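You operate a simulated robot arm through the tools that you are given. There is no shell and no other tool. Be economical: measure what you need, move in short steps, check, and stop when the job is done.

You are at the controls of a simulated two-armed robot. One attempt, no reset.

## Task
Pick up the order card that says "GJV-275F" with one hand, pass it to the other hand and put it on the top of the outfeed rollers.

Only the result counts: the job must be done as asked and must still hold three seconds after the hand-in. Knocking over, shifting, dropping, spilling or breaking anything else fails it.

## Robot
Two 7-joint arms with two-finger parallel grippers on one trunk, on a base that drives. Base frame: it is fixed to the floor where the robot stands at the start and does not move with it; the origin is under the middle of the robot, x ahead of it, y to its left, z up; the surface under the hand at the start is at about z = 0.62. Lengths are in m, angles in degrees, forces in N, time in s.
The left shoulder is at the start at [0.05, 0.187, 0.985], the right one opposite. With the tool pointing down near the work surface each hand reaches from about 0.1 to 0.66 m from the robot's upright axis, wherever it stands, measured 20 degrees to its own side. Places, roughly: top of the outfeed rollers [0.9, 2.3, 0.6]. Payload 3.43 kg a hand.
Tool frame (each hand has its own): the origin (TCP) lies between the finger pads and is the grasp point; the fingertips stand 0.03 m ahead of it; z points along the fingers, y is the line along which they close. The gripper opens to 0.094 m. The fingers are 0.028 m wide and 0.01 m thick; the gripper's body (0.05 by 0.096 m) begins 0.055 m behind the TCP.
Orientation is that of the tool frame in the base frame, as a unit quaternion [x, y, z, w]. With the fingers straight down and closing along the base's y, the tool's x points along the base's -x, its y along +y and its z along -z.

## Interface
- The arms move only by the tool arm_command. It takes "left_moves", "right_moves" or both (then of equal length, played together; a hand with none holds still); each is a list of rows, each a list of 7 numbers: the turn, a rotation vector about the base's x, y, z in units of 6 degrees (1.0 is 6 degrees), then the shift along the base's x, y, z in units of 20 mm (1.0 is 20 mm), then the opening, from 0 (shut) to 1 (fully open). In form: [[wx, wy, wz, tx, ty, tz, claw], ...]. A call has 1 to 20 rows; each row shifts and turns the commanded pose from where the row before left it. A call with a number of a shift or a turn outside -1 to 1 is refused whole. Each row takes 0.2 s and may step no farther than 0.05 m and 8.6 degrees from the row before; otherwise, or with a gripper value out of range, the whole call is refused. Where a pose cannot be reached the arm comes as near as it can. A force on the tool above 40 N (or 10 N above the force at the start of the call, whichever is more), or a blocked arm, ends the call early, and 0.2 s more pass. Each finger travels about 0.153 m/s and halts on what it meets, pressing with about 41 N; the grip force reading is that of the motor and also rises with nothing between the fingers. The clock runs only during rows and for 0.2 s after the last one: add rows that do not move to give the fingers time. It gives the time, the measured TCP pose, the force on the tool (base axes), the opening and the grip force at its end, in the units of the frame above (readings bear some noise), with the torque about the TCP (base axes, N m) and any sound that the robot's microphone picked up.
- Cameras (640 x 400 px; columns grow to the right, rows downward): "scene" is now at [0.1416, -0.0247, 1.1475]; the picture's right is [-0.28, -0.96, 0.00], its down [-0.54, 0.16, -0.82] and it looks along [0.79, -0.23, -0.57] (base axes); focal length 294 px, centre (320, 200). "left" rides on the left gripper at [0.076, -0.014, -0.102] in its tool frame; the picture's right is [0.18, 0.98, 0.00], its down [-0.75, 0.14, -0.64] and it looks along [-0.63, 0.12, 0.77] (tool axes); focal length 243 px, centre (320, 200). "right" rides on the right gripper at [0.076, 0.014, -0.102] in its tool frame; the picture's right is [-0.18, 0.98, 0.00], its down [-0.75, -0.14, -0.64] and it looks along [-0.63, -0.12, 0.77] (tool axes); focal length 243 px, centre (320, 200). There is no depth. A picture from a camera that has moved, and an enlarged one, comes with that camera's place and axes in the base frame and with its lens.
- camera(camera): a new picture of that camera. It takes no simulated time.
- move_column(by): slides the trunk up (or, below 0, down) by that many m; the arms and the scene camera ride with it, the base frame stays. It gives what a move gives, with no picture.
- roll_base(legs): drives the robot by 1 to 6 legs, each [ahead, left, turn to the left] in m, m and degrees, along the robot's own axes; the way and the turn of a leg run together, so that a leg with both is an arc; at most 1.5 m and 180 degrees a leg. The arms and the cameras ride along, it lands a little off, and it stops where it bumps. It gives what a move gives.
- head_to(pan, tilt): turns the head with the scene camera to pan (to the left, within 80 degrees either way) and tilt (down, from -29 to 69), counted from straight ahead of the robot. It gives what a move gives.
- zoom(camera, box): a new picture of the part [left, top, right, bottom] of that camera's present view, enlarged. It takes no simulated time.
- sign_off(): hands the job in; it is judged then, once.

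Go step by step. Nothing tells you exact positions but the pictures and the camera data: compare them with the known pose of the tool, close in by small moves and look again before you grip or let go. The budget is 120 turns and 108 pictures, counting those below and the enlarged ones. Unless the task says otherwise, let go and move clear before handing in, and close with one line.

The tools are called after "Emit:" as name(argument=value, ...) on one line, values as JSON. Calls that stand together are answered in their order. arm_command: Moves the arms, as the interface text tells. Its arguments: {"type":"object","properties":{"left_moves":{"type":"array","items":{"type":"array","items":{"type":"number"}}},"right_moves":{"type":"array","items":{"type":"array","items":{"type":"number"}}}},"required":[]} The other tools are called the same way: move_column (by) slides the trunk up or down; roll_base (legs) drives the base; head_to (pan, tilt) turns the head that bears the scene camera; camera (camera) takes a picture; zoom (camera, box) takes an enlarged picture of a part of a camera's view; sign_off () hands the job in.

At the start:

```text
time: 0.0
left_eef_pos: [0.4527, 0.1112, 0.9098]
left_ee_rot: [0.0, 1.0, 0.0, 0.001]
left_contact_force: [1.1, 0.5, 0.3]
left_wrist_torque: [-0.01, 0.02, -0.01]
left_opening: 0.0943
left_grip_force: 0.0
right_eef_pos: [0.4742, -0.2963, 0.9101]
right_ee_rot: [0.0, 1.0, -0.001, 0.0]
right_contact_force: [0.1, -0.5, 1.0]
right_wrist_torque: [-0.02, 0.0, 0.02]
right_opening: 0.0941
right_grip_force: 0.1
trunk travel left (down, up): [-0.2, 0.232]
robot x, y, heading: [0.0033, 0.0036, -0.1]
head pan, tilt: [-16.4, 34.5]
```

scene: 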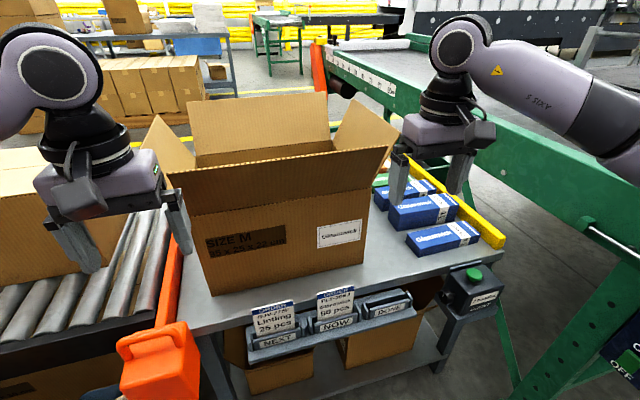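
right: 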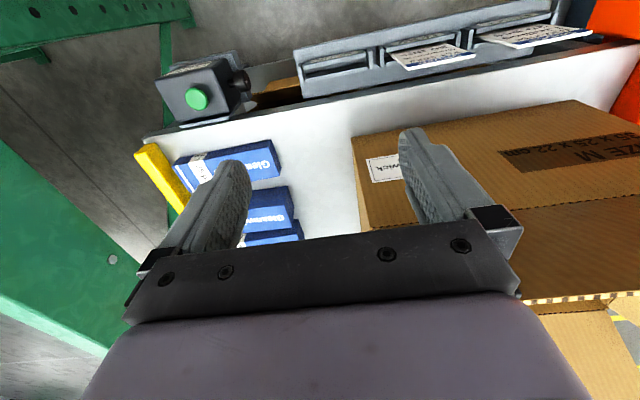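
left: 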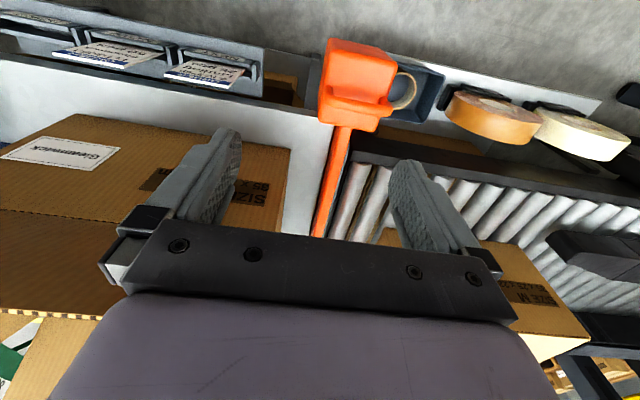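

I see two order cards in a rack at the near edge of the table (NEXT and NOW slots). I'll zoom in to read them.

Emit:
zoom(camera="scene", box=[220, 270, 430, 400])

Emit:
zoom(camera="left", box=[0, 0, 320, 200])

Emit:
zoom(camera="right", box=[280, 0, 640, 130])

```text
3.05 times, centred on (325, 335) of scene
camera zoom: at [0.1416, -0.0247, 1.1475], right [-0.28, -0.96, 0.0], down [-0.54, 0.16, -0.82], along [0.79, -0.23, -0.57], focal length 895 px, centre (305, -211)
```

zoom: 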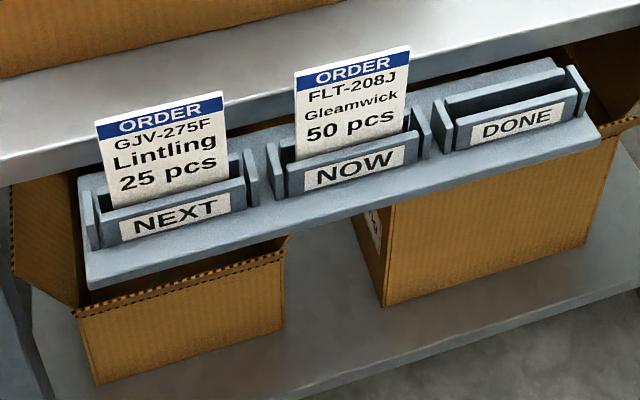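

```text
2.00 times, centred on (160, 100) of left
camera zoom: at [0.3754, 0.0973, 1.013], right [-0.18, 0.98, 0.0], down [0.75, 0.14, 0.64], along [0.63, 0.12, -0.77], focal length 485 px, centre (640, 400)
```

zoom: 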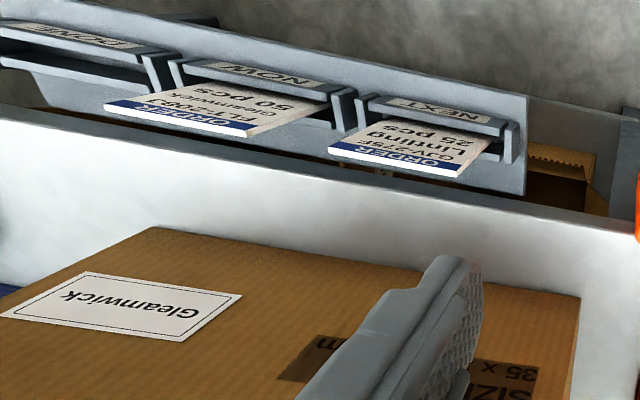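

```text
1.78 times, centred on (460, 65) of right
camera zoom: at [0.3967, -0.2824, 1.013], right [0.18, 0.98, 0.0], down [0.75, -0.14, 0.64], along [0.63, -0.12, -0.77], focal length 431 px, centre (71, 440)
```

zoom: 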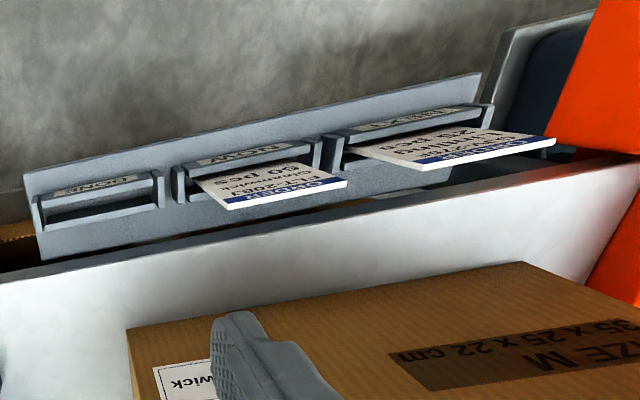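

The GJV-275F card is in the NEXT slot. Triangulating puts its top edge at about x=0.479, y from 0.005 to -0.071, z=0.696. I'll turn the right hand to close along x and bring it above the card, while the left hand moves aside.

Emit:
arm_command(right_moves=[[0, 0, 1, 0, 0.877, 0, 1], [0, 0, 1, 0, 0.877, 0, 1], [0, 0, 1, 0, 0.877, 0, 1], [0, 0, 1, 0, 0.877, 0, 1], [0, 0, 1, 0, 0.877, 0, 1], [0, 0, 1, 0, 0.877, 0, 1], [0, 0, 1, 0, 0.877, 0, 1], [0, 0, 1, 0, 0.877, 0, 1], [0, 0, 1, 0, 0.877, 0, 1], [0, 0, 1, 0, 0.877, 0, 1], [0, 0, 1, 0, 0.877, 0, 1], [0, 0, 1, 0, 0.877, 0, 1], [0, 0, 1, 0, 0.877, 0, 1], [0, 0, 1, 0, 0.877, 0, 1], [0, 0, 1, 0, 0.877, 0, 1]], left_moves=[[0, 0, 0, -0.2, 0.5, 0, 1], [0, 0, 0, -0.2, 0.5, 0, 1], [0, 0, 0, -0.2, 0.5, 0, 1], [0, 0, 0, -0.2, 0.5, 0, 1], [0, 0, 0, -0.2, 0.5, 0, 1], [0, 0, 0, -0.2, 0.5, 0, 1], [0, 0, 0, -0.2, 0.5, 0, 1], [0, 0, 0, -0.2, 0.5, 0, 1], [0, 0, 0, -0.2, 0.5, 0, 1], [0, 0, 0, -0.2, 0.5, 0, 1], [0, 0, 0, -0.2, 0.5, 0, 1], [0, 0, 0, -0.2, 0.5, 0, 1], [0, 0, 0, -0.2, 0.5, 0, 1], [0, 0, 0, -0.2, 0.5, 0, 1], [0, 0, 0, -0.2, 0.5, 0, 1]])

```text
time: 3.2
left_eef_pos: [0.3927, 0.2626, 0.9089]
left_ee_rot: [0.0, 1.0, 0.0, 0.0]
left_contact_force: [0.8, 0.2, 0.0]
left_wrist_torque: [-0.02, -0.01, -0.02]
left_opening: 0.094
left_grip_force: 0.0
right_eef_pos: [0.471, -0.1402, 0.9091]
right_ee_rot: [-0.453, 0.892, 0.0, 0.0]
right_contact_force: [-0.1, 0.1, 0.6]
right_wrist_torque: [-0.01, 0.02, 0.02]
right_opening: 0.0942
right_grip_force: 0.0
right hand out of reach, approached as far as the arm can: row 10, 11, 12, 13, 14, 15
trunk travel left (down, up): [-0.2, 0.232]
robot x, y, heading: [0.0019, 0.0014, -0.1]
head pan, tilt: [-16.4, 34.5]
```

The right wrist stopped at about 54°, so I'll turn it the other way.

Emit:
arm_command(right_moves=[[0, 0, -1, 0, 0, 0, 1], [0, 0, -1, 0, 0, 0, 1], [0, 0, -1, 0, 0, 0, 1], [0, 0, -1, 0, 0, 0, 1], [0, 0, -1, 0, 0, 0, 1], [0, 0, -1, 0, 0, 0, 1], [0, 0, -1, 0, 0, 0, 1], [0, 0, -1, 0, 0, 0, 1], [0, 0, -1, 0, 0, 0, 1], [0, 0, -1, 0, 0, 0, 1], [0, 0, -1, 0, 0, 0, 1], [0, 0, -1, 0, 0, 0, 1], [0, 0, -1, 0, 0, 0, 1], [0, 0, -1, 0, 0, 0, 1], [0, 0, -1, 0, 0, 0, 1], [0, 0, -1, 0, 0, 0, 1], [0, 0, -1, 0, 0, 0, 1], [0, 0, -1, 0, 0, 0, 1], [0, 0, -1, 0, 0, 0, 1], [0, 0, -1, 0, 0, 0, 1]])

```text
time: 7.4
left_eef_pos: [0.3928, 0.2618, 0.9083]
left_ee_rot: [0.0, 1.0, 0.0, 0.0]
left_contact_force: [-0.2, -0.2, 0.2]
left_wrist_torque: [-0.02, 0.01, -0.01]
left_opening: 0.094
left_grip_force: 0.1
right_eef_pos: [0.4697, -0.1394, 0.9072]
right_ee_rot: [0.547, 0.837, 0.0, 0.0]
right_contact_force: [0.8, -0.2, 0.2]
right_wrist_torque: [-0.01, 0.01, 0.0]
right_opening: 0.0942
right_grip_force: 0.0
trunk travel left (down, up): [-0.2, 0.232]
robot x, y, heading: [0.0002, -0.0013, -0.2]
head pan, tilt: [-16.4, 34.5]
```

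That direction works. I'll finish the turn and move over the card.

Emit:
arm_command(right_moves=[[0, 0, -1, 0.1, 0.9, 0, 1], [0, 0, -1, 0.1, 0.9, 0, 1], [0, 0, -1, 0.1, 0.9, 0, 1], [0, 0, -0.95, 0.1, 0.9, 0, 1], [0, 0, 0, 0, 0.9, 0, 1], [0, 0, 0, 0, 0.8, 0, 1]])

Emit:
camera(camera="right")

Emit:
camera(camera="scene")

```text
time: 8.8
left_eef_pos: [0.3925, 0.2625, 0.9095]
left_ee_rot: [0.0, 1.0, 0.0, 0.0]
left_contact_force: [-0.6, -0.2, 0.5]
left_wrist_torque: [0.01, 0.02, -0.01]
left_opening: 0.0941
left_grip_force: 0.1
right_eef_pos: [0.4795, -0.0328, 0.9078]
right_ee_rot: [0.706, 0.708, 0.0, 0.0]
right_contact_force: [0.2, -0.1, 0.3]
right_wrist_torque: [-0.01, 0.01, 0.0]
right_opening: 0.0939
right_grip_force: 0.0
trunk travel left (down, up): [-0.2, 0.232]
robot x, y, heading: [0.0027, -0.0005, 0.1]
head pan, tilt: [-16.4, 34.5]
```

```text
101 pictures are left
camera right: at [0.4932, 0.0429, 1.0107], right [0.98, -0.18, 0.0], down [-0.14, -0.75, 0.64], along [-0.12, -0.63, -0.77], focal length 243 px, centre (320, 200)
```

right: 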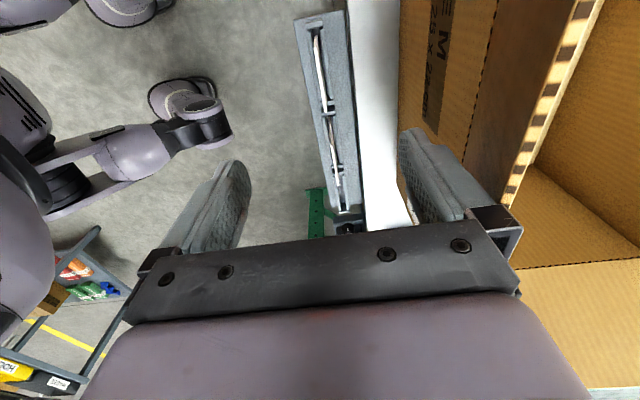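

```text
100 pictures are left
camera scene: at [0.1416, -0.0246, 1.1475], right [-0.28, -0.96, 0.0], down [-0.54, 0.16, -0.82], along [0.79, -0.23, -0.57], focal length 294 px, centre (320, 200)
```

scene: 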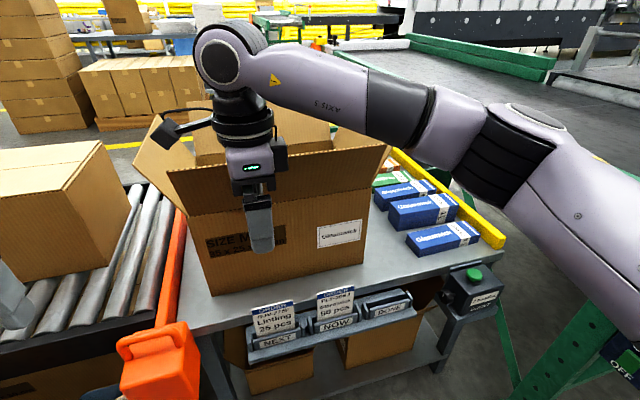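

The hand is above the rack. I'll zoom in on the card from the right camera to check x.

Emit:
zoom(camera="right", box=[260, 0, 420, 100])

```text
4.00 times, centred on (340, 50) of right
camera zoom: at [0.4932, 0.0429, 1.0107], right [0.98, -0.18, 0.0], down [-0.14, -0.75, 0.64], along [-0.12, -0.63, -0.77], focal length 970 px, centre (240, 800)
```

zoom: 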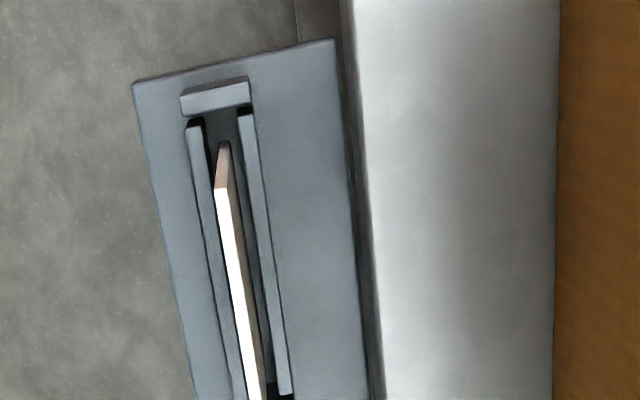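

The card's top edge is at x≈0.480, between the fingers. I'll lower partway and check.

Emit:
arm_command(right_moves=[[0, 0, 0, 0, 0, -1, 0.7], [0, 0, 0, 0, 0, -1, 0.7], [0, 0, 0, 0, 0, -1, 0.7], [0, 0, 0, 0, 0, -1, 0.7], [0, 0, 0, 0, 0, -1, 0.7], [0, 0, 0, 0, 0, -1, 0.7], [0, 0, 0, 0, 0, -1, 0.7], [0, 0, 0, 0, 0, -1, 0.7]])

Emit:
camera(camera="scene")

Emit:
camera(camera="right")

```text
time: 10.6
left_eef_pos: [0.393, 0.262, 0.9095]
left_ee_rot: [0.0, 1.0, -0.001, 0.0]
left_contact_force: [0.3, -0.3, 0.6]
left_wrist_torque: [0.02, -0.02, 0.0]
left_opening: 0.094
left_grip_force: 0.0
right_eef_pos: [0.4778, -0.0323, 0.7451]
right_ee_rot: [0.706, 0.708, -0.001, 0.0]
right_contact_force: [0.0, 0.4, 0.0]
right_wrist_torque: [0.0, -0.01, 0.03]
right_opening: 0.066
right_grip_force: 0.1
trunk travel left (down, up): [-0.2, 0.232]
robot x, y, heading: [-0.0002, 0.0018, -0.1]
head pan, tilt: [-16.4, 34.5]
```

```text
98 pictures are left
camera scene: at [0.1417, -0.0247, 1.1475], right [-0.28, -0.96, 0.0], down [-0.54, 0.16, -0.82], along [0.79, -0.23, -0.57], focal length 294 px, centre (320, 200)
```

scene: 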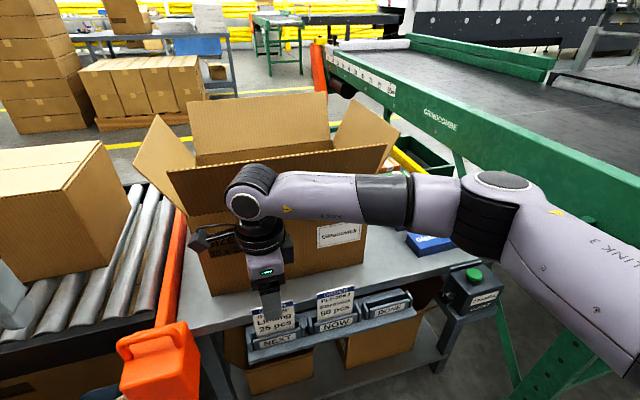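

```text
97 pictures are left
camera right: at [0.4918, 0.0435, 0.849], right [0.98, -0.18, 0.0], down [-0.14, -0.75, 0.64], along [-0.12, -0.63, -0.77], focal length 243 px, centre (320, 200)
```

right: 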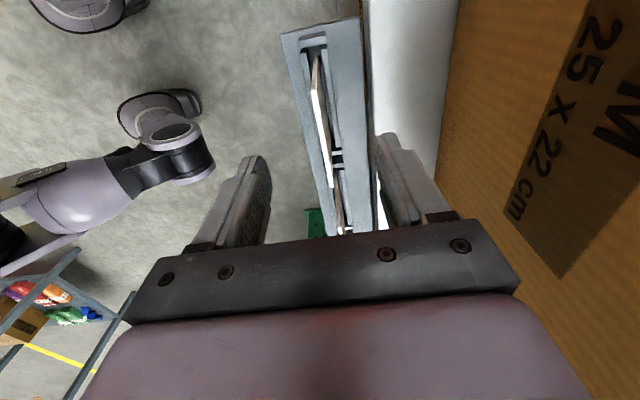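

The card lies between the fingers. I'll lower to grip depth and close.

Emit:
arm_command(right_moves=[[0, 0, 0, 0.1, 0, -1, 0.6], [0, 0, 0, 0, 0, -1, 0.6], [0, 0, 0, 0, 0, -1, 0.6], [0, 0, 0, 0, 0, -0.2, 0.6], [0, 0, 0, 0, 0, 0, 0.6]])

Emit:
zoom(camera="right", box=[220, 0, 460, 240])

Emit:
zoom(camera="scene", box=[200, 240, 400, 370])

```text
time: 11.8
left_eef_pos: [0.3925, 0.2609, 0.9079]
left_ee_rot: [0.001, 1.0, 0.001, 0.0]
left_contact_force: [-0.9, 0.3, -0.2]
left_wrist_torque: [0.02, 0.01, 0.03]
left_opening: 0.0941
left_grip_force: 0.1
right_eef_pos: [0.4796, -0.0316, 0.6833]
right_ee_rot: [0.706, 0.708, 0.0, 0.0]
right_contact_force: [-0.2, -0.5, 0.1]
right_wrist_torque: [0.01, 0.01, -0.03]
right_opening: 0.0563
right_grip_force: 0.0
trunk travel left (down, up): [-0.2, 0.232]
robot x, y, heading: [0.0006, 0.0018, 0.4]
head pan, tilt: [-16.4, 34.5]
```

```text
1.67 times, centred on (340, 120) of right
camera zoom: at [0.4937, 0.0436, 0.7863], right [0.98, -0.18, 0.0], down [-0.14, -0.75, 0.64], along [-0.12, -0.63, -0.77], focal length 404 px, centre (287, 333)
```

zoom: 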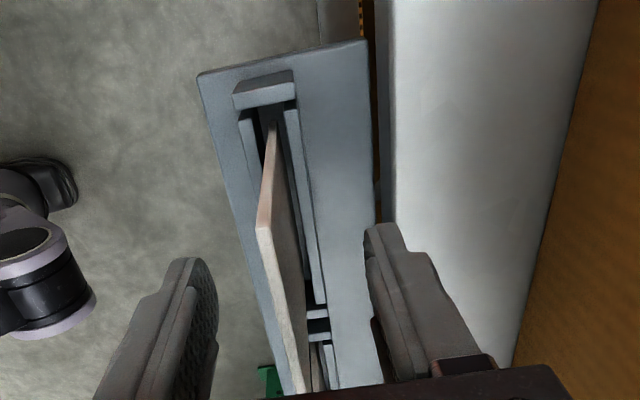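

```text
3.08 times, centred on (300, 305) of scene
camera zoom: at [0.1416, -0.0247, 1.1475], right [-0.28, -0.96, 0.0], down [-0.54, 0.16, -0.82], along [0.79, -0.23, -0.57], focal length 904 px, centre (382, -123)
```

zoom: 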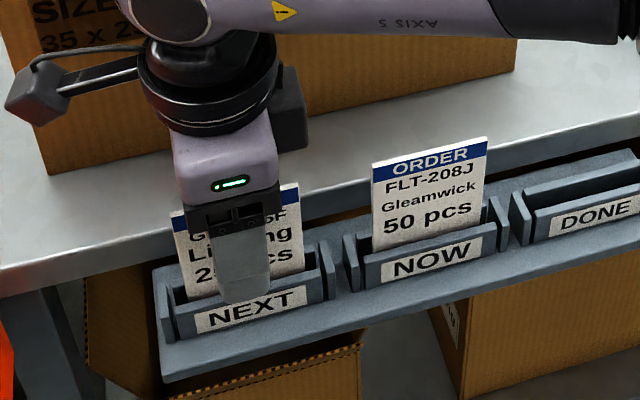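

The card is centred between the fingers, so I'll close.

Emit:
arm_command(right_moves=[[0, 0, 0, 0, 0, 0, 0.3], [0, 0, 0, 0, 0, 0, 0], [0, 0, 0, 0, 0, 0, 0], [0, 0, 0, 0, 0, 0, 0]])

Emit:
zoom(camera="right", box=[220, 0, 460, 240])

```text
time: 12.8
left_eef_pos: [0.3929, 0.2607, 0.9088]
left_ee_rot: [0.001, 1.0, 0.0, 0.001]
left_contact_force: [-0.3, 0.0, 0.2]
left_wrist_torque: [0.0, 0.0, -0.03]
left_opening: 0.094
left_grip_force: 0.0
right_eef_pos: [0.4802, -0.0321, 0.683]
right_ee_rot: [0.706, 0.709, 0.0, 0.0]
right_contact_force: [-0.9, -0.5, -0.5]
right_wrist_torque: [-0.02, -0.02, 0.0]
right_opening: 0.0068
right_grip_force: 40.8
trunk travel left (down, up): [-0.2, 0.232]
robot x, y, heading: [0.0024, 0.0011, -0.0]
head pan, tilt: [-16.4, 34.5]
```

```text
1.67 times, centred on (340, 120) of right
camera zoom: at [0.4938, 0.0435, 0.7866], right [0.98, -0.18, 0.0], down [-0.14, -0.75, 0.64], along [-0.12, -0.63, -0.77], focal length 404 px, centre (287, 333)
```

zoom: 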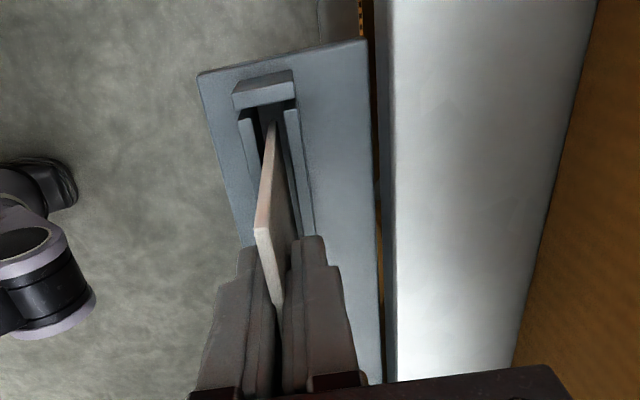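

The card is gripped (opening 6.8 mm). I'll lift it straight up.

Emit:
arm_command(right_moves=[[0, 0, 0, 0, 0, 0.5, 0], [0, 0, 0, 0, 0, 0.7, 0], [0, 0, 0, 0, 0, 1, 0], [0, 0, 0, 0, 0, 1, 0], [0, 0, 0, 0, 0, 1, 0], [0, 0, 0, 0, 0, 1, 0], [0, 0, 0, 0, 0, 1, 0], [0, 0, 0, 0, 0, 1, 0], [0, 0, 0, 0, 0, 1, 0], [0, 0, 0, 0, 0, 1, 0], [0, 0, 0, 0, 0, 1, 0], [0, 0, 0, 0, 0, 1, 0]])

Emit:
camera(camera="scene")

Emit:
head_to(pan=60, tilt=25)

Emit:
camera(camera="scene")

```text
time: 15.4
left_eef_pos: [0.3928, 0.2625, 0.9093]
left_ee_rot: [0.0, 1.0, 0.0, 0.0]
left_contact_force: [-0.1, 0.6, 0.7]
left_wrist_torque: [0.01, -0.01, 0.01]
left_opening: 0.0938
left_grip_force: 0.0
right_eef_pos: [0.4798, -0.0327, 0.9066]
right_ee_rot: [0.706, 0.709, -0.001, -0.001]
right_contact_force: [-0.3, 0.8, 0.5]
right_wrist_torque: [0.0, 0.02, 0.0]
right_opening: 0.0064
right_grip_force: 40.4
trunk travel left (down, up): [-0.2, 0.232]
robot x, y, heading: [0.0025, -0.0048, 0.1]
head pan, tilt: [-16.4, 34.5]
```

```text
93 pictures are left
camera scene: at [0.1416, -0.0247, 1.1475], right [-0.28, -0.96, 0.0], down [-0.54, 0.16, -0.82], along [0.79, -0.23, -0.57], focal length 294 px, centre (320, 200)
```

scene: 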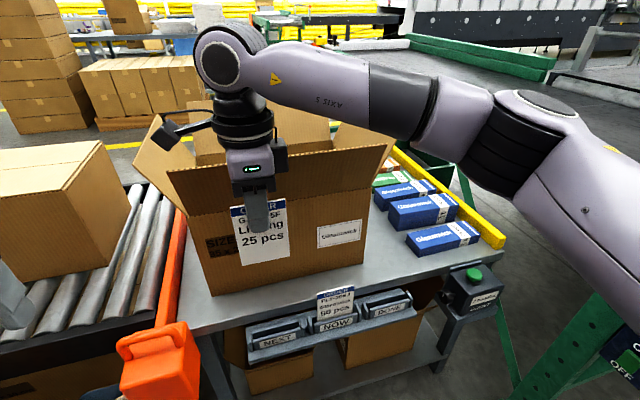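

```text
time: 16.9
left_eef_pos: [0.3933, 0.2625, 0.9085]
left_ee_rot: [0.0, 1.0, 0.0, 0.0]
left_contact_force: [-0.2, -0.4, 0.1]
left_wrist_torque: [0.01, -0.02, 0.01]
left_opening: 0.0939
left_grip_force: 0.0
right_eef_pos: [0.4798, -0.0327, 0.9059]
right_ee_rot: [0.706, 0.708, 0.0, 0.0]
right_contact_force: [0.0, 0.1, 0.4]
right_wrist_torque: [-0.02, -0.04, 0.04]
right_opening: 0.0066
right_grip_force: 40.8
trunk travel left (down, up): [-0.2, 0.232]
robot x, y, heading: [-0.0013, -0.0025, -0.1]
head pan, tilt: [60.0, 25.0]
```

```text
92 pictures are left
camera scene: at [0.103, 0.08, 1.1626], right [0.87, -0.5, 0.0], down [-0.21, -0.37, -0.91], along [0.45, 0.78, -0.42], focal length 294 px, centre (320, 200)
```

scene: 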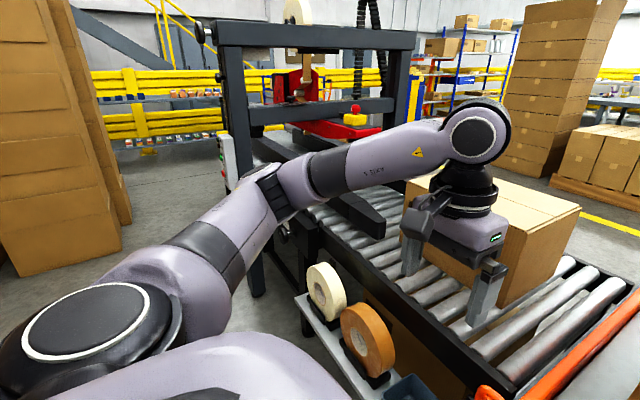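

The card is held cleanly and is about 0.14 m long. I'll bring the right hand slightly closer and up, and turn the left hand so its fingers will point toward −y and close along x.

Emit:
arm_command(right_moves=[[0, 0, 0, -0.4, 0, 0.4, 0], [0, 0, 0, -0.4, 0, 0.4, 0], [0, 0, 0, -0.4, 0, 0.4, 0], [0, 0, 0, -0.4, 0, 0.4, 0], [0, 0, 0, -0.4, 0, 0.4, 0], [0, 0, 0, -0.4, 0, 0.4, 0], [0, 0, 0, -0.4, 0, 0.4, 0], [0, 0, 0, -0.4, 0, 0.4, 0], [0, 0, 0, -0.4, 0, 0.4, 0], [0, 0, 0, -0.4, 0, 0.4, 0], [0, 0, 0, 0, 0, 0, 0], [0, 0, 0, 0, 0, 0, 0], [0, 0, 0, 0, 0, 0, 0], [0, 0, 0, 0, 0, 0, 0], [0, 0, 0, 0, 0, 0, 0]], left_moves=[[0, 0, 1, 0, 0, 0, 1], [0, 0, 1, 0, 0, 0, 1], [0, 0, 1, 0, 0, 0, 1], [0, 0, 1, 0, 0, 0, 1], [0, 0, 1, 0, 0, 0, 1], [0, 0, 1, 0, 0, 0, 1], [0, 0, 1, 0, 0, 0, 1], [0, 0, 1, 0, 0, 0, 1], [0, 0, 1, 0, 0, 0, 1], [0, 0, 1, 0, 0, 0, 1], [0, 0, 1, 0, 0, 0, 1], [0, 0, 1, 0, 0, 0, 1], [0, 0, 1, 0, 0, 0, 1], [0, 0, 1, 0, 0, 0, 1], [0, 0, 1, 0, 0, 0, 1]])

Emit:
head_to(pan=10, tilt=30)

Emit:
camera(camera="scene")

```text
time: 20.1
left_eef_pos: [0.3926, 0.2618, 0.9107]
left_ee_rot: [0.708, -0.707, 0.0, 0.0]
left_contact_force: [-0.1, -0.2, 0.5]
left_wrist_torque: [-0.01, 0.01, 0.02]
left_opening: 0.094
left_grip_force: 0.0
right_eef_pos: [0.3993, -0.0335, 0.9875]
right_ee_rot: [0.705, 0.709, 0.0, 0.001]
right_contact_force: [0.0, -1.4, -0.7]
right_wrist_torque: [-0.04, -0.01, 0.01]
right_opening: 0.0065
right_grip_force: 40.2
trunk travel left (down, up): [-0.2, 0.232]
robot x, y, heading: [0.0012, 0.0017, -0.2]
head pan, tilt: [60.0, 25.0]
```

```text
time: 21.3
left_eef_pos: [0.392, 0.2613, 0.9107]
left_ee_rot: [0.707, -0.707, 0.0, 0.0]
left_contact_force: [-0.8, -0.5, 0.4]
left_wrist_torque: [0.0, -0.02, -0.01]
left_opening: 0.0939
left_grip_force: 0.0
right_eef_pos: [0.3999, -0.0329, 0.9869]
right_ee_rot: [0.706, 0.708, -0.001, 0.0]
right_contact_force: [0.4, -0.1, -0.7]
right_wrist_torque: [-0.05, 0.01, 0.03]
right_opening: 0.0064
right_grip_force: 40.4
trunk travel left (down, up): [-0.2, 0.232]
robot x, y, heading: [0.0027, -0.0004, -0.0]
head pan, tilt: [10.0, 30.0]
```

```text
91 pictures are left
camera scene: at [0.146, 0.016, 1.1546], right [0.17, -0.98, 0.0], down [-0.49, -0.09, -0.87], along [0.85, 0.15, -0.5], focal length 294 px, centre (320, 200)
```

scene: 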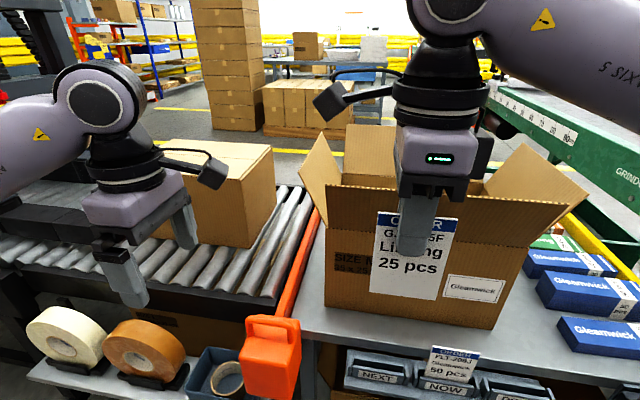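

Now I'll tip the left hand so its fingers point toward −y.

Emit:
arm_command(left_moves=[[-1, 0, 0, 0, 0, 0, 1], [-1, 0, 0, 0, 0, 0, 1], [-1, 0, 0, 0, 0, 0, 1], [-1, 0, 0, 0, 0, 0, 1], [-1, 0, 0, 0, 0, 0, 1], [-1, 0, 0, 0, 0, 0, 1], [-1, 0, 0, 0, 0, 0, 1], [-1, 0, 0, 0, 0, 0, 1], [-1, 0, 0, 0, 0, 0, 1], [-1, 0, 0, 0, 0, 0, 1], [-1, 0, 0, 0, 0, 0, 1], [-1, 0, 0, 0, 0, 0, 1], [-1, 0, 0, 0, 0, 0, 1], [-1, 0, 0, 0, 0, 0, 1], [-1, 0, 0, 0, 0, 0, 1]])

Emit:
camera(camera="scene")

Emit:
camera(camera="left")

```text
time: 24.5
left_eef_pos: [0.3911, 0.263, 0.9112]
left_ee_rot: [0.499, -0.5, 0.5, 0.501]
left_contact_force: [-0.4, -0.4, 0.4]
left_wrist_torque: [-0.02, -0.02, 0.01]
left_opening: 0.0943
left_grip_force: 0.1
right_eef_pos: [0.3992, -0.0327, 0.9868]
right_ee_rot: [0.706, 0.708, 0.0, 0.0]
right_contact_force: [0.0, 0.3, 0.3]
right_wrist_torque: [-0.04, 0.01, 0.01]
right_opening: 0.0068
right_grip_force: 40.7
trunk travel left (down, up): [-0.2, 0.232]
robot x, y, heading: [-0.0011, 0.0003, -0.2]
head pan, tilt: [10.0, 30.0]
```

```text
90 pictures are left
camera scene: at [0.146, 0.0159, 1.1546], right [0.17, -0.98, 0.0], down [-0.49, -0.09, -0.87], along [0.85, 0.15, -0.5], focal length 294 px, centre (320, 200)
```

scene: 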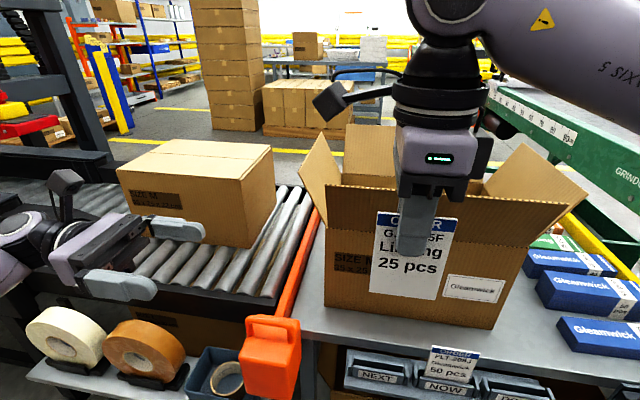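

```text
89 pictures are left
camera left: at [0.4058, 0.3648, 0.9871], right [-0.98, 0.0, 0.18], down [-0.14, 0.64, -0.76], along [-0.12, -0.77, -0.63], focal length 243 px, centre (320, 200)
```

left: 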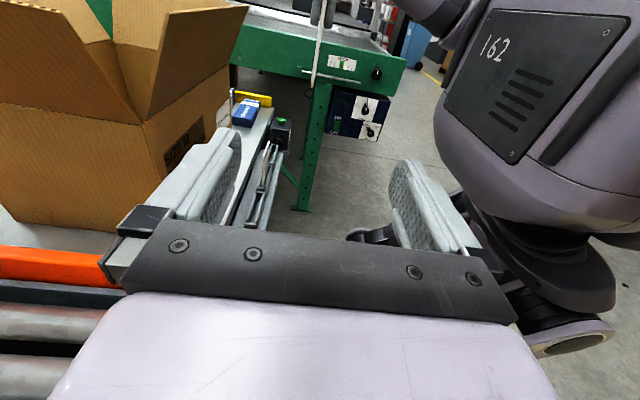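

The left hand's orientation is right. I'll move it toward the card's left edge and line it up.

Emit:
arm_command(left_moves=[[0, 0, 0, 0.1, -1, -0.1, 1], [0, 0, 0, 0.1, -1, -0.1, 1], [0, 0, 0, 0.1, -1, -0.2, 1], [0, 0, 0, 0.1, -1, -0.2, 1], [0, 0, 0, 0, -1, -0.2, 1], [0, 0, 0, 0, -1, -0.1, 1], [0, 0, 0, 0, -1, 0, 1], [0, 0, 0, 0, -1, 0, 1], [0, 0, 0, 0, -1, 0, 1]])

Emit:
camera(camera="scene")

Emit:
camera(camera="left")

```text
time: 26.5
left_eef_pos: [0.4008, 0.0792, 0.891]
left_ee_rot: [0.5, -0.5, 0.5, 0.5]
left_contact_force: [0.2, -0.2, 0.6]
left_wrist_torque: [-0.02, 0.01, 0.01]
left_opening: 0.0942
left_grip_force: 0.1
right_eef_pos: [0.4, -0.0346, 0.9866]
right_ee_rot: [0.706, 0.708, 0.0, 0.0]
right_contact_force: [0.3, 0.0, 0.6]
right_wrist_torque: [-0.01, -0.02, 0.02]
right_opening: 0.0064
right_grip_force: 40.6
trunk travel left (down, up): [-0.2, 0.232]
robot x, y, heading: [-0.0018, 0.001, -0.1]
head pan, tilt: [10.0, 30.0]
```

```text
88 pictures are left
camera scene: at [0.146, 0.0159, 1.1546], right [0.17, -0.98, 0.0], down [-0.49, -0.09, -0.87], along [0.85, 0.15, -0.5], focal length 294 px, centre (320, 200)
```

scene: 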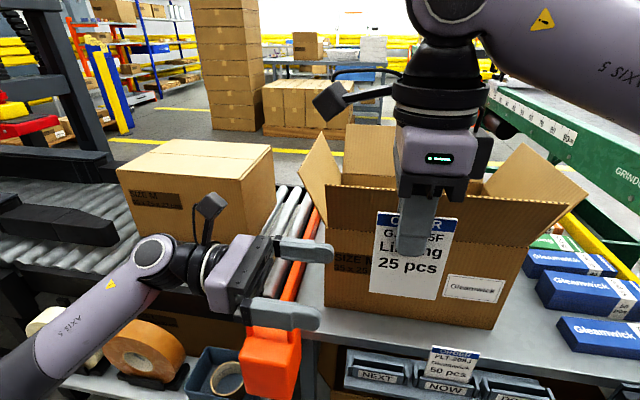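

```text
87 pictures are left
camera left: at [0.4154, 0.1827, 0.967], right [-0.98, 0.0, 0.18], down [-0.14, 0.64, -0.75], along [-0.12, -0.77, -0.63], focal length 243 px, centre (320, 200)
```

left: 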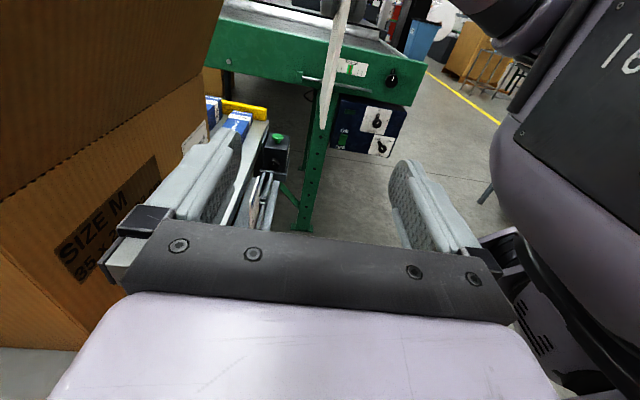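

The card's bottom is at z≈0.885 and the right fingertips are at 0.957, so the left grip should be at z≈0.918. I'll raise the left hand and advance it.

Emit:
arm_command(left_moves=[[0, 0, 0, 0, 0, 0.7, 1], [0, 0, 0, 0, 0, 0.65, 1], [0, 0, 0, 0, -0.8, 0, 0.8], [0, 0, 0, 0, -0.8, 0, 0.8], [0, 0, 0, 0, -0.8, 0, 0.7], [0, 0, 0, 0, -0.8, 0, 0.7], [0, 0, 0, 0, -0.8, 0, 0.7], [0, 0, 0, 0, -0.35, 0, 0.7]])

Emit:
camera(camera="scene")

Emit:
camera(camera="left")

```text
time: 28.3
left_eef_pos: [0.4014, -0.0057, 0.9197]
left_ee_rot: [0.501, -0.499, 0.501, 0.499]
left_contact_force: [0.5, -0.1, -0.1]
left_wrist_torque: [-0.03, 0.02, 0.0]
left_opening: 0.066
left_grip_force: 0.0
right_eef_pos: [0.4001, -0.0336, 0.9873]
right_ee_rot: [0.706, 0.708, 0.0, 0.0]
right_contact_force: [-0.4, -0.1, 0.0]
right_wrist_torque: [0.04, -0.04, 0.03]
right_opening: 0.0067
right_grip_force: 40.0
trunk travel left (down, up): [-0.2, 0.232]
robot x, y, heading: [-0.0002, 0.0005, 0.3]
head pan, tilt: [10.0, 30.0]
```

```text
86 pictures are left
camera scene: at [0.146, 0.0159, 1.1546], right [0.17, -0.98, 0.0], down [-0.49, -0.09, -0.87], along [0.85, 0.15, -0.5], focal length 294 px, centre (320, 200)
```

scene: 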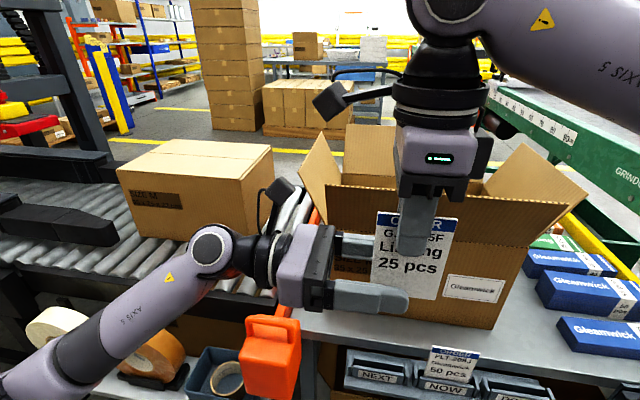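

```text
85 pictures are left
camera left: at [0.4147, 0.0966, 0.9956], right [-0.98, 0.0, 0.18], down [-0.14, 0.64, -0.75], along [-0.12, -0.77, -0.63], focal length 243 px, centre (320, 200)
```

left: 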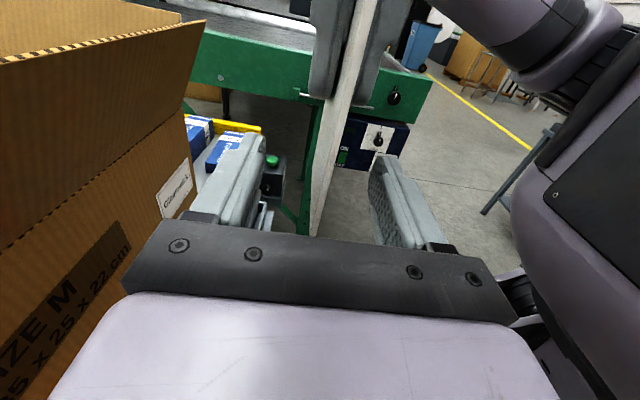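

The card is between the left fingers, so I'll close them.

Emit:
arm_command(left_moves=[[0, 0, 0, 0, 0, 0, 0.4], [0, 0, 0, 0, 0, 0, 0], [0, 0, 0, 0, 0, 0, 0], [0, 0, 0, 0, 0, 0, 0]])

Emit:
camera(camera="left")

```text
time: 29.3
left_eef_pos: [0.3997, -0.0053, 0.9202]
left_ee_rot: [0.5, -0.5, 0.499, 0.501]
left_contact_force: [-2.2, -0.6, -0.3]
left_wrist_torque: [0.09, -0.1, -0.02]
left_opening: 0.0069
left_grip_force: 41.1
right_eef_pos: [0.3998, -0.0339, 0.987]
right_ee_rot: [0.706, 0.709, -0.001, 0.0]
right_contact_force: [2.1, 1.0, 0.0]
right_wrist_torque: [-0.05, -0.06, -0.06]
right_opening: 0.0065
right_grip_force: 40.2
trunk travel left (down, up): [-0.2, 0.232]
robot x, y, heading: [-0.0013, 0.0037, -0.1]
head pan, tilt: [10.0, 30.0]
```

```text
84 pictures are left
camera left: at [0.4146, 0.0966, 0.9957], right [-0.98, 0.0, 0.18], down [-0.14, 0.64, -0.75], along [-0.12, -0.77, -0.63], focal length 243 px, centre (320, 200)
```

left: 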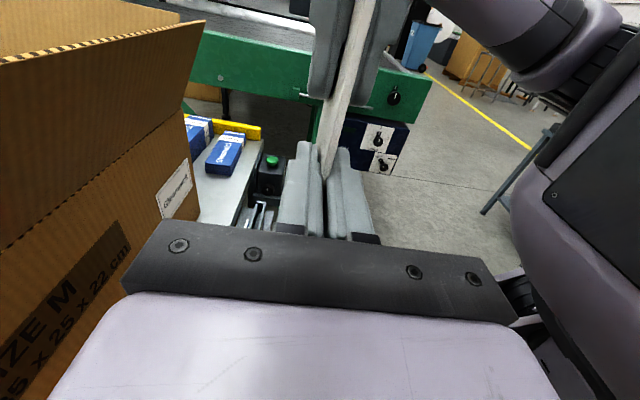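

Both hands hold it. I'll open the right hand and raise it clear.

Emit:
arm_command(right_moves=[[0, 0, 0, 0, 0, 0, 0.3], [0, 0, 0, 0, 0, 0, 0.6], [0, 0, 0, 0, 0, 0, 0.6], [0, 0, 0, 0, 0, 0.5, 0.6], [0, 0, 0, 0, 0, 1, 0.6], [0, 0, 0, 0, 0, 1, 0.6], [0, 0, 0, 0, 0, 1, 0.6], [0, 0, 0, 0, -1, 0, 0.6], [0, 0, 0, 0, -1, 0, 0.6], [0, 0, 0, 0, -1, 0, 0.6], [0, 0, 0, 0, -1, 0, 0.6], [0, 0, 0, 0, -1, 0, 0.6], [0, 0, 0, 0, -1, 0, 0.6]])

Emit:
camera(camera="scene")

Emit:
camera(camera="left")

```text
time: 32.1
left_eef_pos: [0.4011, -0.0055, 0.918]
left_ee_rot: [-0.5, 0.5, -0.5, -0.5]
left_contact_force: [-0.4, 0.6, 0.6]
left_wrist_torque: [0.0, 0.01, -0.01]
left_opening: 0.0062
left_grip_force: 40.9
right_eef_pos: [0.4007, -0.1536, 1.0561]
right_ee_rot: [0.706, 0.708, 0.0, 0.0]
right_contact_force: [-0.8, 0.3, 0.1]
right_wrist_torque: [0.0, 0.04, 0.04]
right_opening: 0.0561
right_grip_force: 0.1
trunk travel left (down, up): [-0.2, 0.232]
robot x, y, heading: [0.001, 0.0037, -0.1]
head pan, tilt: [10.0, 30.0]
```

```text
83 pictures are left
camera scene: at [0.1459, 0.0158, 1.1546], right [0.17, -0.98, 0.0], down [-0.49, -0.09, -0.87], along [0.85, 0.15, -0.5], focal length 294 px, centre (320, 200)
```

scene: 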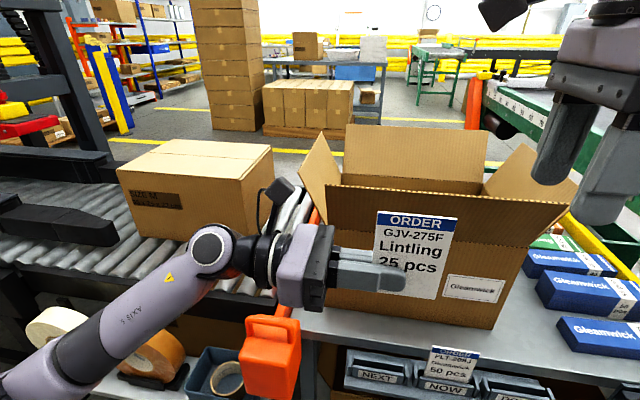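

```text
82 pictures are left
camera left: at [0.4147, 0.0967, 0.9958], right [-0.98, 0.0, 0.18], down [-0.14, 0.64, -0.75], along [-0.12, -0.77, -0.63], focal length 243 px, centre (320, 200)
```

left: 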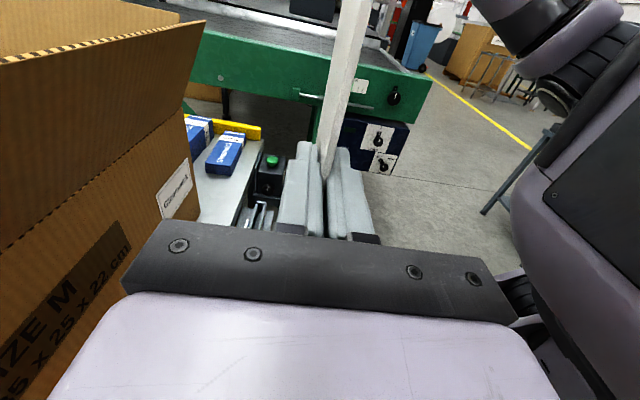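

The handover worked and the left hand holds the card alone. Now I'll look left to plan the drive.

Emit:
head_to(pan=80, tilt=20)

Emit:
camera(camera="scene")

```text
time: 33.5
left_eef_pos: [0.4006, -0.0056, 0.919]
left_ee_rot: [-0.499, 0.501, -0.499, -0.501]
left_contact_force: [1.0, -0.3, 0.1]
left_wrist_torque: [-0.01, 0.0, 0.03]
left_opening: 0.0063
left_grip_force: 40.9
right_eef_pos: [0.3995, -0.153, 1.0568]
right_ee_rot: [0.705, 0.709, -0.001, 0.0]
right_contact_force: [0.2, -0.6, -0.3]
right_wrist_torque: [0.02, -0.01, 0.01]
right_opening: 0.0566
right_grip_force: 0.0
trunk travel left (down, up): [-0.2, 0.232]
robot x, y, heading: [-0.0008, 0.0009, 0.1]
head pan, tilt: [80.0, 20.0]
```

```text
81 pictures are left
camera scene: at [0.0731, 0.0919, 1.1707], right [0.98, -0.17, 0.0], down [-0.06, -0.34, -0.94], along [0.16, 0.93, -0.34], focal length 294 px, centre (320, 200)
```

scene: 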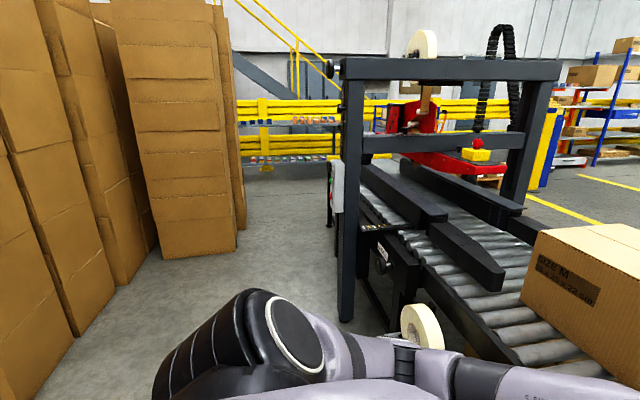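

The lane runs between the box stacks (x<−0.2 at y≥2.2) and the machine (x≥0.42). I'll tuck the hands in, back off 0.12 m and strafe left.

Emit:
arm_command(right_moves=[[0, 0, 0, -0.5, -0.5, 0, 0.6], [0, 0, 0, -0.5, -0.5, 0, 0.6], [0, 0, 0, -0.5, -0.5, 0, 0.6], [0, 0, 0, -0.5, -0.5, 0, 0.6], [0, 0, 0, -0.5, -0.5, 0, 0.6], [0, 0, 0, -0.5, -0.5, 0, 0.6]], left_moves=[[0, 0, 0, -0.5, 0.3, 0, 0], [0, 0, 0, -0.5, 0.3, 0, 0], [0, 0, 0, -0.5, 0.3, 0, 0], [0, 0, 0, -0.5, 0.3, 0, 0], [0, 0, 0, -0.5, 0.3, 0, 0], [0, 0, 0, -0.5, 0.3, 0, 0]])

Emit:
roll_base(legs=[[-0.12, 0, 0], [0, 0.8, 0]])

Emit:
camera(camera="scene")

```text
time: 34.9
left_eef_pos: [0.3395, 0.0304, 0.9191]
left_ee_rot: [0.5, -0.5, 0.5, 0.5]
left_contact_force: [0.4, 0.4, -0.3]
left_wrist_torque: [-0.01, 0.0, 0.0]
left_opening: 0.0064
left_grip_force: 40.3
right_eef_pos: [0.3398, -0.2112, 1.058]
right_ee_rot: [0.705, 0.709, 0.0, 0.001]
right_contact_force: [0.3, -0.9, -0.3]
right_wrist_torque: [0.02, -0.01, -0.02]
right_opening: 0.0567
right_grip_force: 0.1
trunk travel left (down, up): [-0.2, 0.232]
robot x, y, heading: [-0.0022, -0.0025, 0.1]
head pan, tilt: [80.0, 20.0]
```

```text
time: 42.9
left_eef_pos: [0.2252, 0.8099, 0.9187]
left_ee_rot: [-0.499, 0.501, -0.499, -0.5]
left_contact_force: [0.1, 0.9, -0.5]
left_wrist_torque: [-0.02, 0.01, -0.01]
left_opening: 0.0063
left_grip_force: 40.3
right_eef_pos: [0.2247, 0.5679, 1.0567]
right_ee_rot: [0.706, 0.708, 0.0, 0.0]
right_contact_force: [0.3, 0.8, -0.2]
right_wrist_torque: [-0.03, 0.0, -0.03]
right_opening: 0.0564
right_grip_force: 0.1
trunk travel left (down, up): [-0.2, 0.232]
robot x, y, heading: [-0.1152, 0.7783, -0.1]
head pan, tilt: [80.0, 20.0]
```

```text
80 pictures are left
camera scene: at [-0.0411, 0.871, 1.1707], right [0.98, -0.18, 0.0], down [-0.06, -0.34, -0.94], along [0.17, 0.93, -0.34], focal length 294 px, centre (320, 200)
```

scene: 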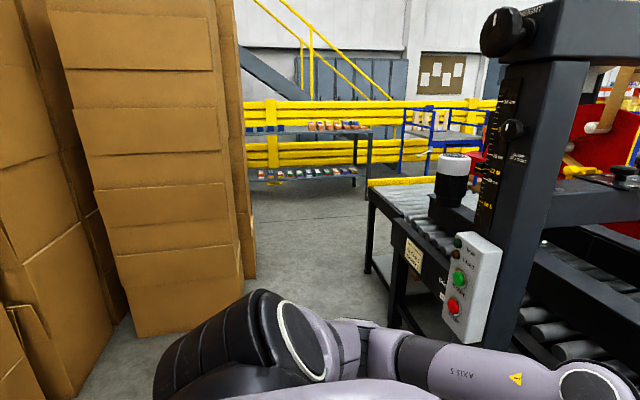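

The outfeed starts just past the taping gantry; its near edge is at x≈0.55 and it spans y≈1.9–2.65. I'll tuck the right hand in more and strafe further.

Emit:
arm_command(right_moves=[[0, 0, 0, -0.7, -0.7, 0, 0.3], [0, 0, 0, -0.7, -0.7, 0, 0.3], [0, 0, 0, -0.7, -0.7, 0, 0.3], [0, 0, 0, -0.7, -0.7, 0, 0.3], [0, 0, 0, -0.7, -0.7, 0, 0.3], [0, 0, 0, -0.7, -0.7, 0, 0.3]])

Emit:
roll_base(legs=[[0, 0.85, 0]])

Emit:
head_to(pan=50, tilt=35)

Emit:
camera(camera="scene")

```text
time: 44.3
left_eef_pos: [0.2258, 0.8085, 0.9204]
left_ee_rot: [0.5, -0.5, 0.499, 0.501]
left_contact_force: [0.8, 0.8, -0.1]
left_wrist_torque: [0.02, -0.03, 0.0]
left_opening: 0.0061
left_grip_force: 41.2
right_eef_pos: [0.1409, 0.4835, 1.0551]
right_ee_rot: [0.707, 0.707, 0.0, -0.001]
right_contact_force: [0.8, 0.6, 0.0]
right_wrist_torque: [0.02, -0.01, -0.03]
right_opening: 0.028
right_grip_force: 0.0
trunk travel left (down, up): [-0.2, 0.232]
robot x, y, heading: [-0.1134, 0.7779, -0.2]
head pan, tilt: [80.0, 20.0]
```

```text
time: 52.4
left_eef_pos: [0.234, 1.68, 0.9194]
left_ee_rot: [-0.495, 0.505, -0.496, -0.504]
left_contact_force: [0.6, 0.4, 0.0]
left_wrist_torque: [0.02, 0.01, -0.01]
left_opening: 0.0064
left_grip_force: 40.0
right_eef_pos: [0.1459, 1.3546, 1.0557]
right_ee_rot: [0.713, 0.701, 0.001, 0.0]
right_contact_force: [-0.1, 0.2, -0.2]
right_wrist_torque: [0.01, 0.02, 0.02]
right_opening: 0.0286
right_grip_force: 0.2
trunk travel left (down, up): [-0.2, 0.232]
robot x, y, heading: [-0.1046, 1.6567, -0.9]
head pan, tilt: [80.0, 20.0]
```

```text
time: 53.3
left_eef_pos: [0.2351, 1.6779, 0.9185]
left_ee_rot: [-0.495, 0.505, -0.496, -0.504]
left_contact_force: [-0.4, -1.0, -0.5]
left_wrist_torque: [-0.01, -0.01, -0.01]
left_opening: 0.0065
left_grip_force: 39.9
right_eef_pos: [0.1445, 1.354, 1.0568]
right_ee_rot: [0.712, 0.702, 0.0, 0.0]
right_contact_force: [0.1, -0.3, 0.0]
right_wrist_torque: [-0.01, -0.03, -0.03]
right_opening: 0.0281
right_grip_force: 0.0
trunk travel left (down, up): [-0.2, 0.232]
robot x, y, heading: [-0.1076, 1.6534, -1.1]
head pan, tilt: [50.0, 35.0]
```

```text
79 pictures are left
camera scene: at [0.0094, 1.7196, 1.1469], right [0.75, -0.66, 0.0], down [-0.38, -0.43, -0.82], along [0.54, 0.62, -0.57], focal length 294 px, centre (320, 200)
```

scene: 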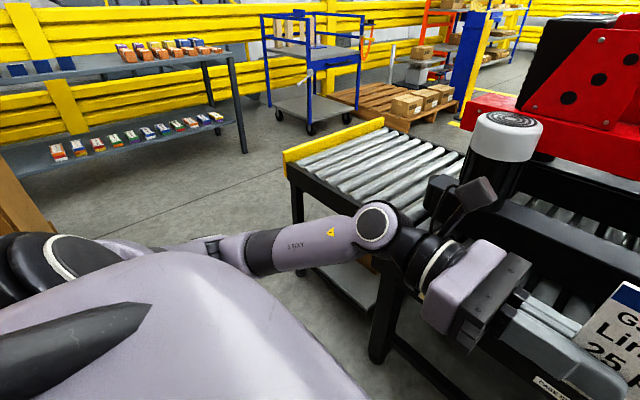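

The outfeed rollers are clear, spanning x≈0.57–1.25 and y≈2.0–2.6, with a yellow stop at the far end. I'll drive diagonally closer.

Emit:
roll_base(legs=[[0.2, 0.3, 1]])

Emit:
camera(camera="scene")

```text
time: 56.6
left_eef_pos: [0.4373, 1.9872, 0.92]
left_ee_rot: [0.5, -0.5, 0.5, 0.499]
left_contact_force: [1.1, 0.1, 0.9]
left_wrist_torque: [-0.03, 0.04, 0.02]
left_opening: 0.0066
left_grip_force: 40.6
right_eef_pos: [0.3557, 1.662, 1.0565]
right_ee_rot: [0.705, 0.709, 0.001, 0.0]
right_contact_force: [-0.6, 0.5, -0.3]
right_wrist_torque: [-0.01, -0.01, -0.01]
right_opening: 0.0282
right_grip_force: 0.1
trunk travel left (down, up): [-0.2, 0.232]
robot x, y, heading: [0.0989, 1.958, 0.4]
head pan, tilt: [50.0, 35.0]
```

```text
78 pictures are left
camera scene: at [0.2112, 2.0249, 1.1468], right [0.77, -0.64, 0.0], down [-0.37, -0.44, -0.82], along [0.53, 0.63, -0.57], focal length 294 px, centre (320, 200)
```

scene: 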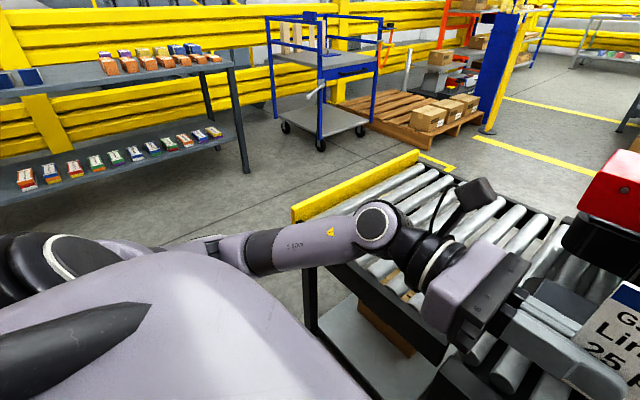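

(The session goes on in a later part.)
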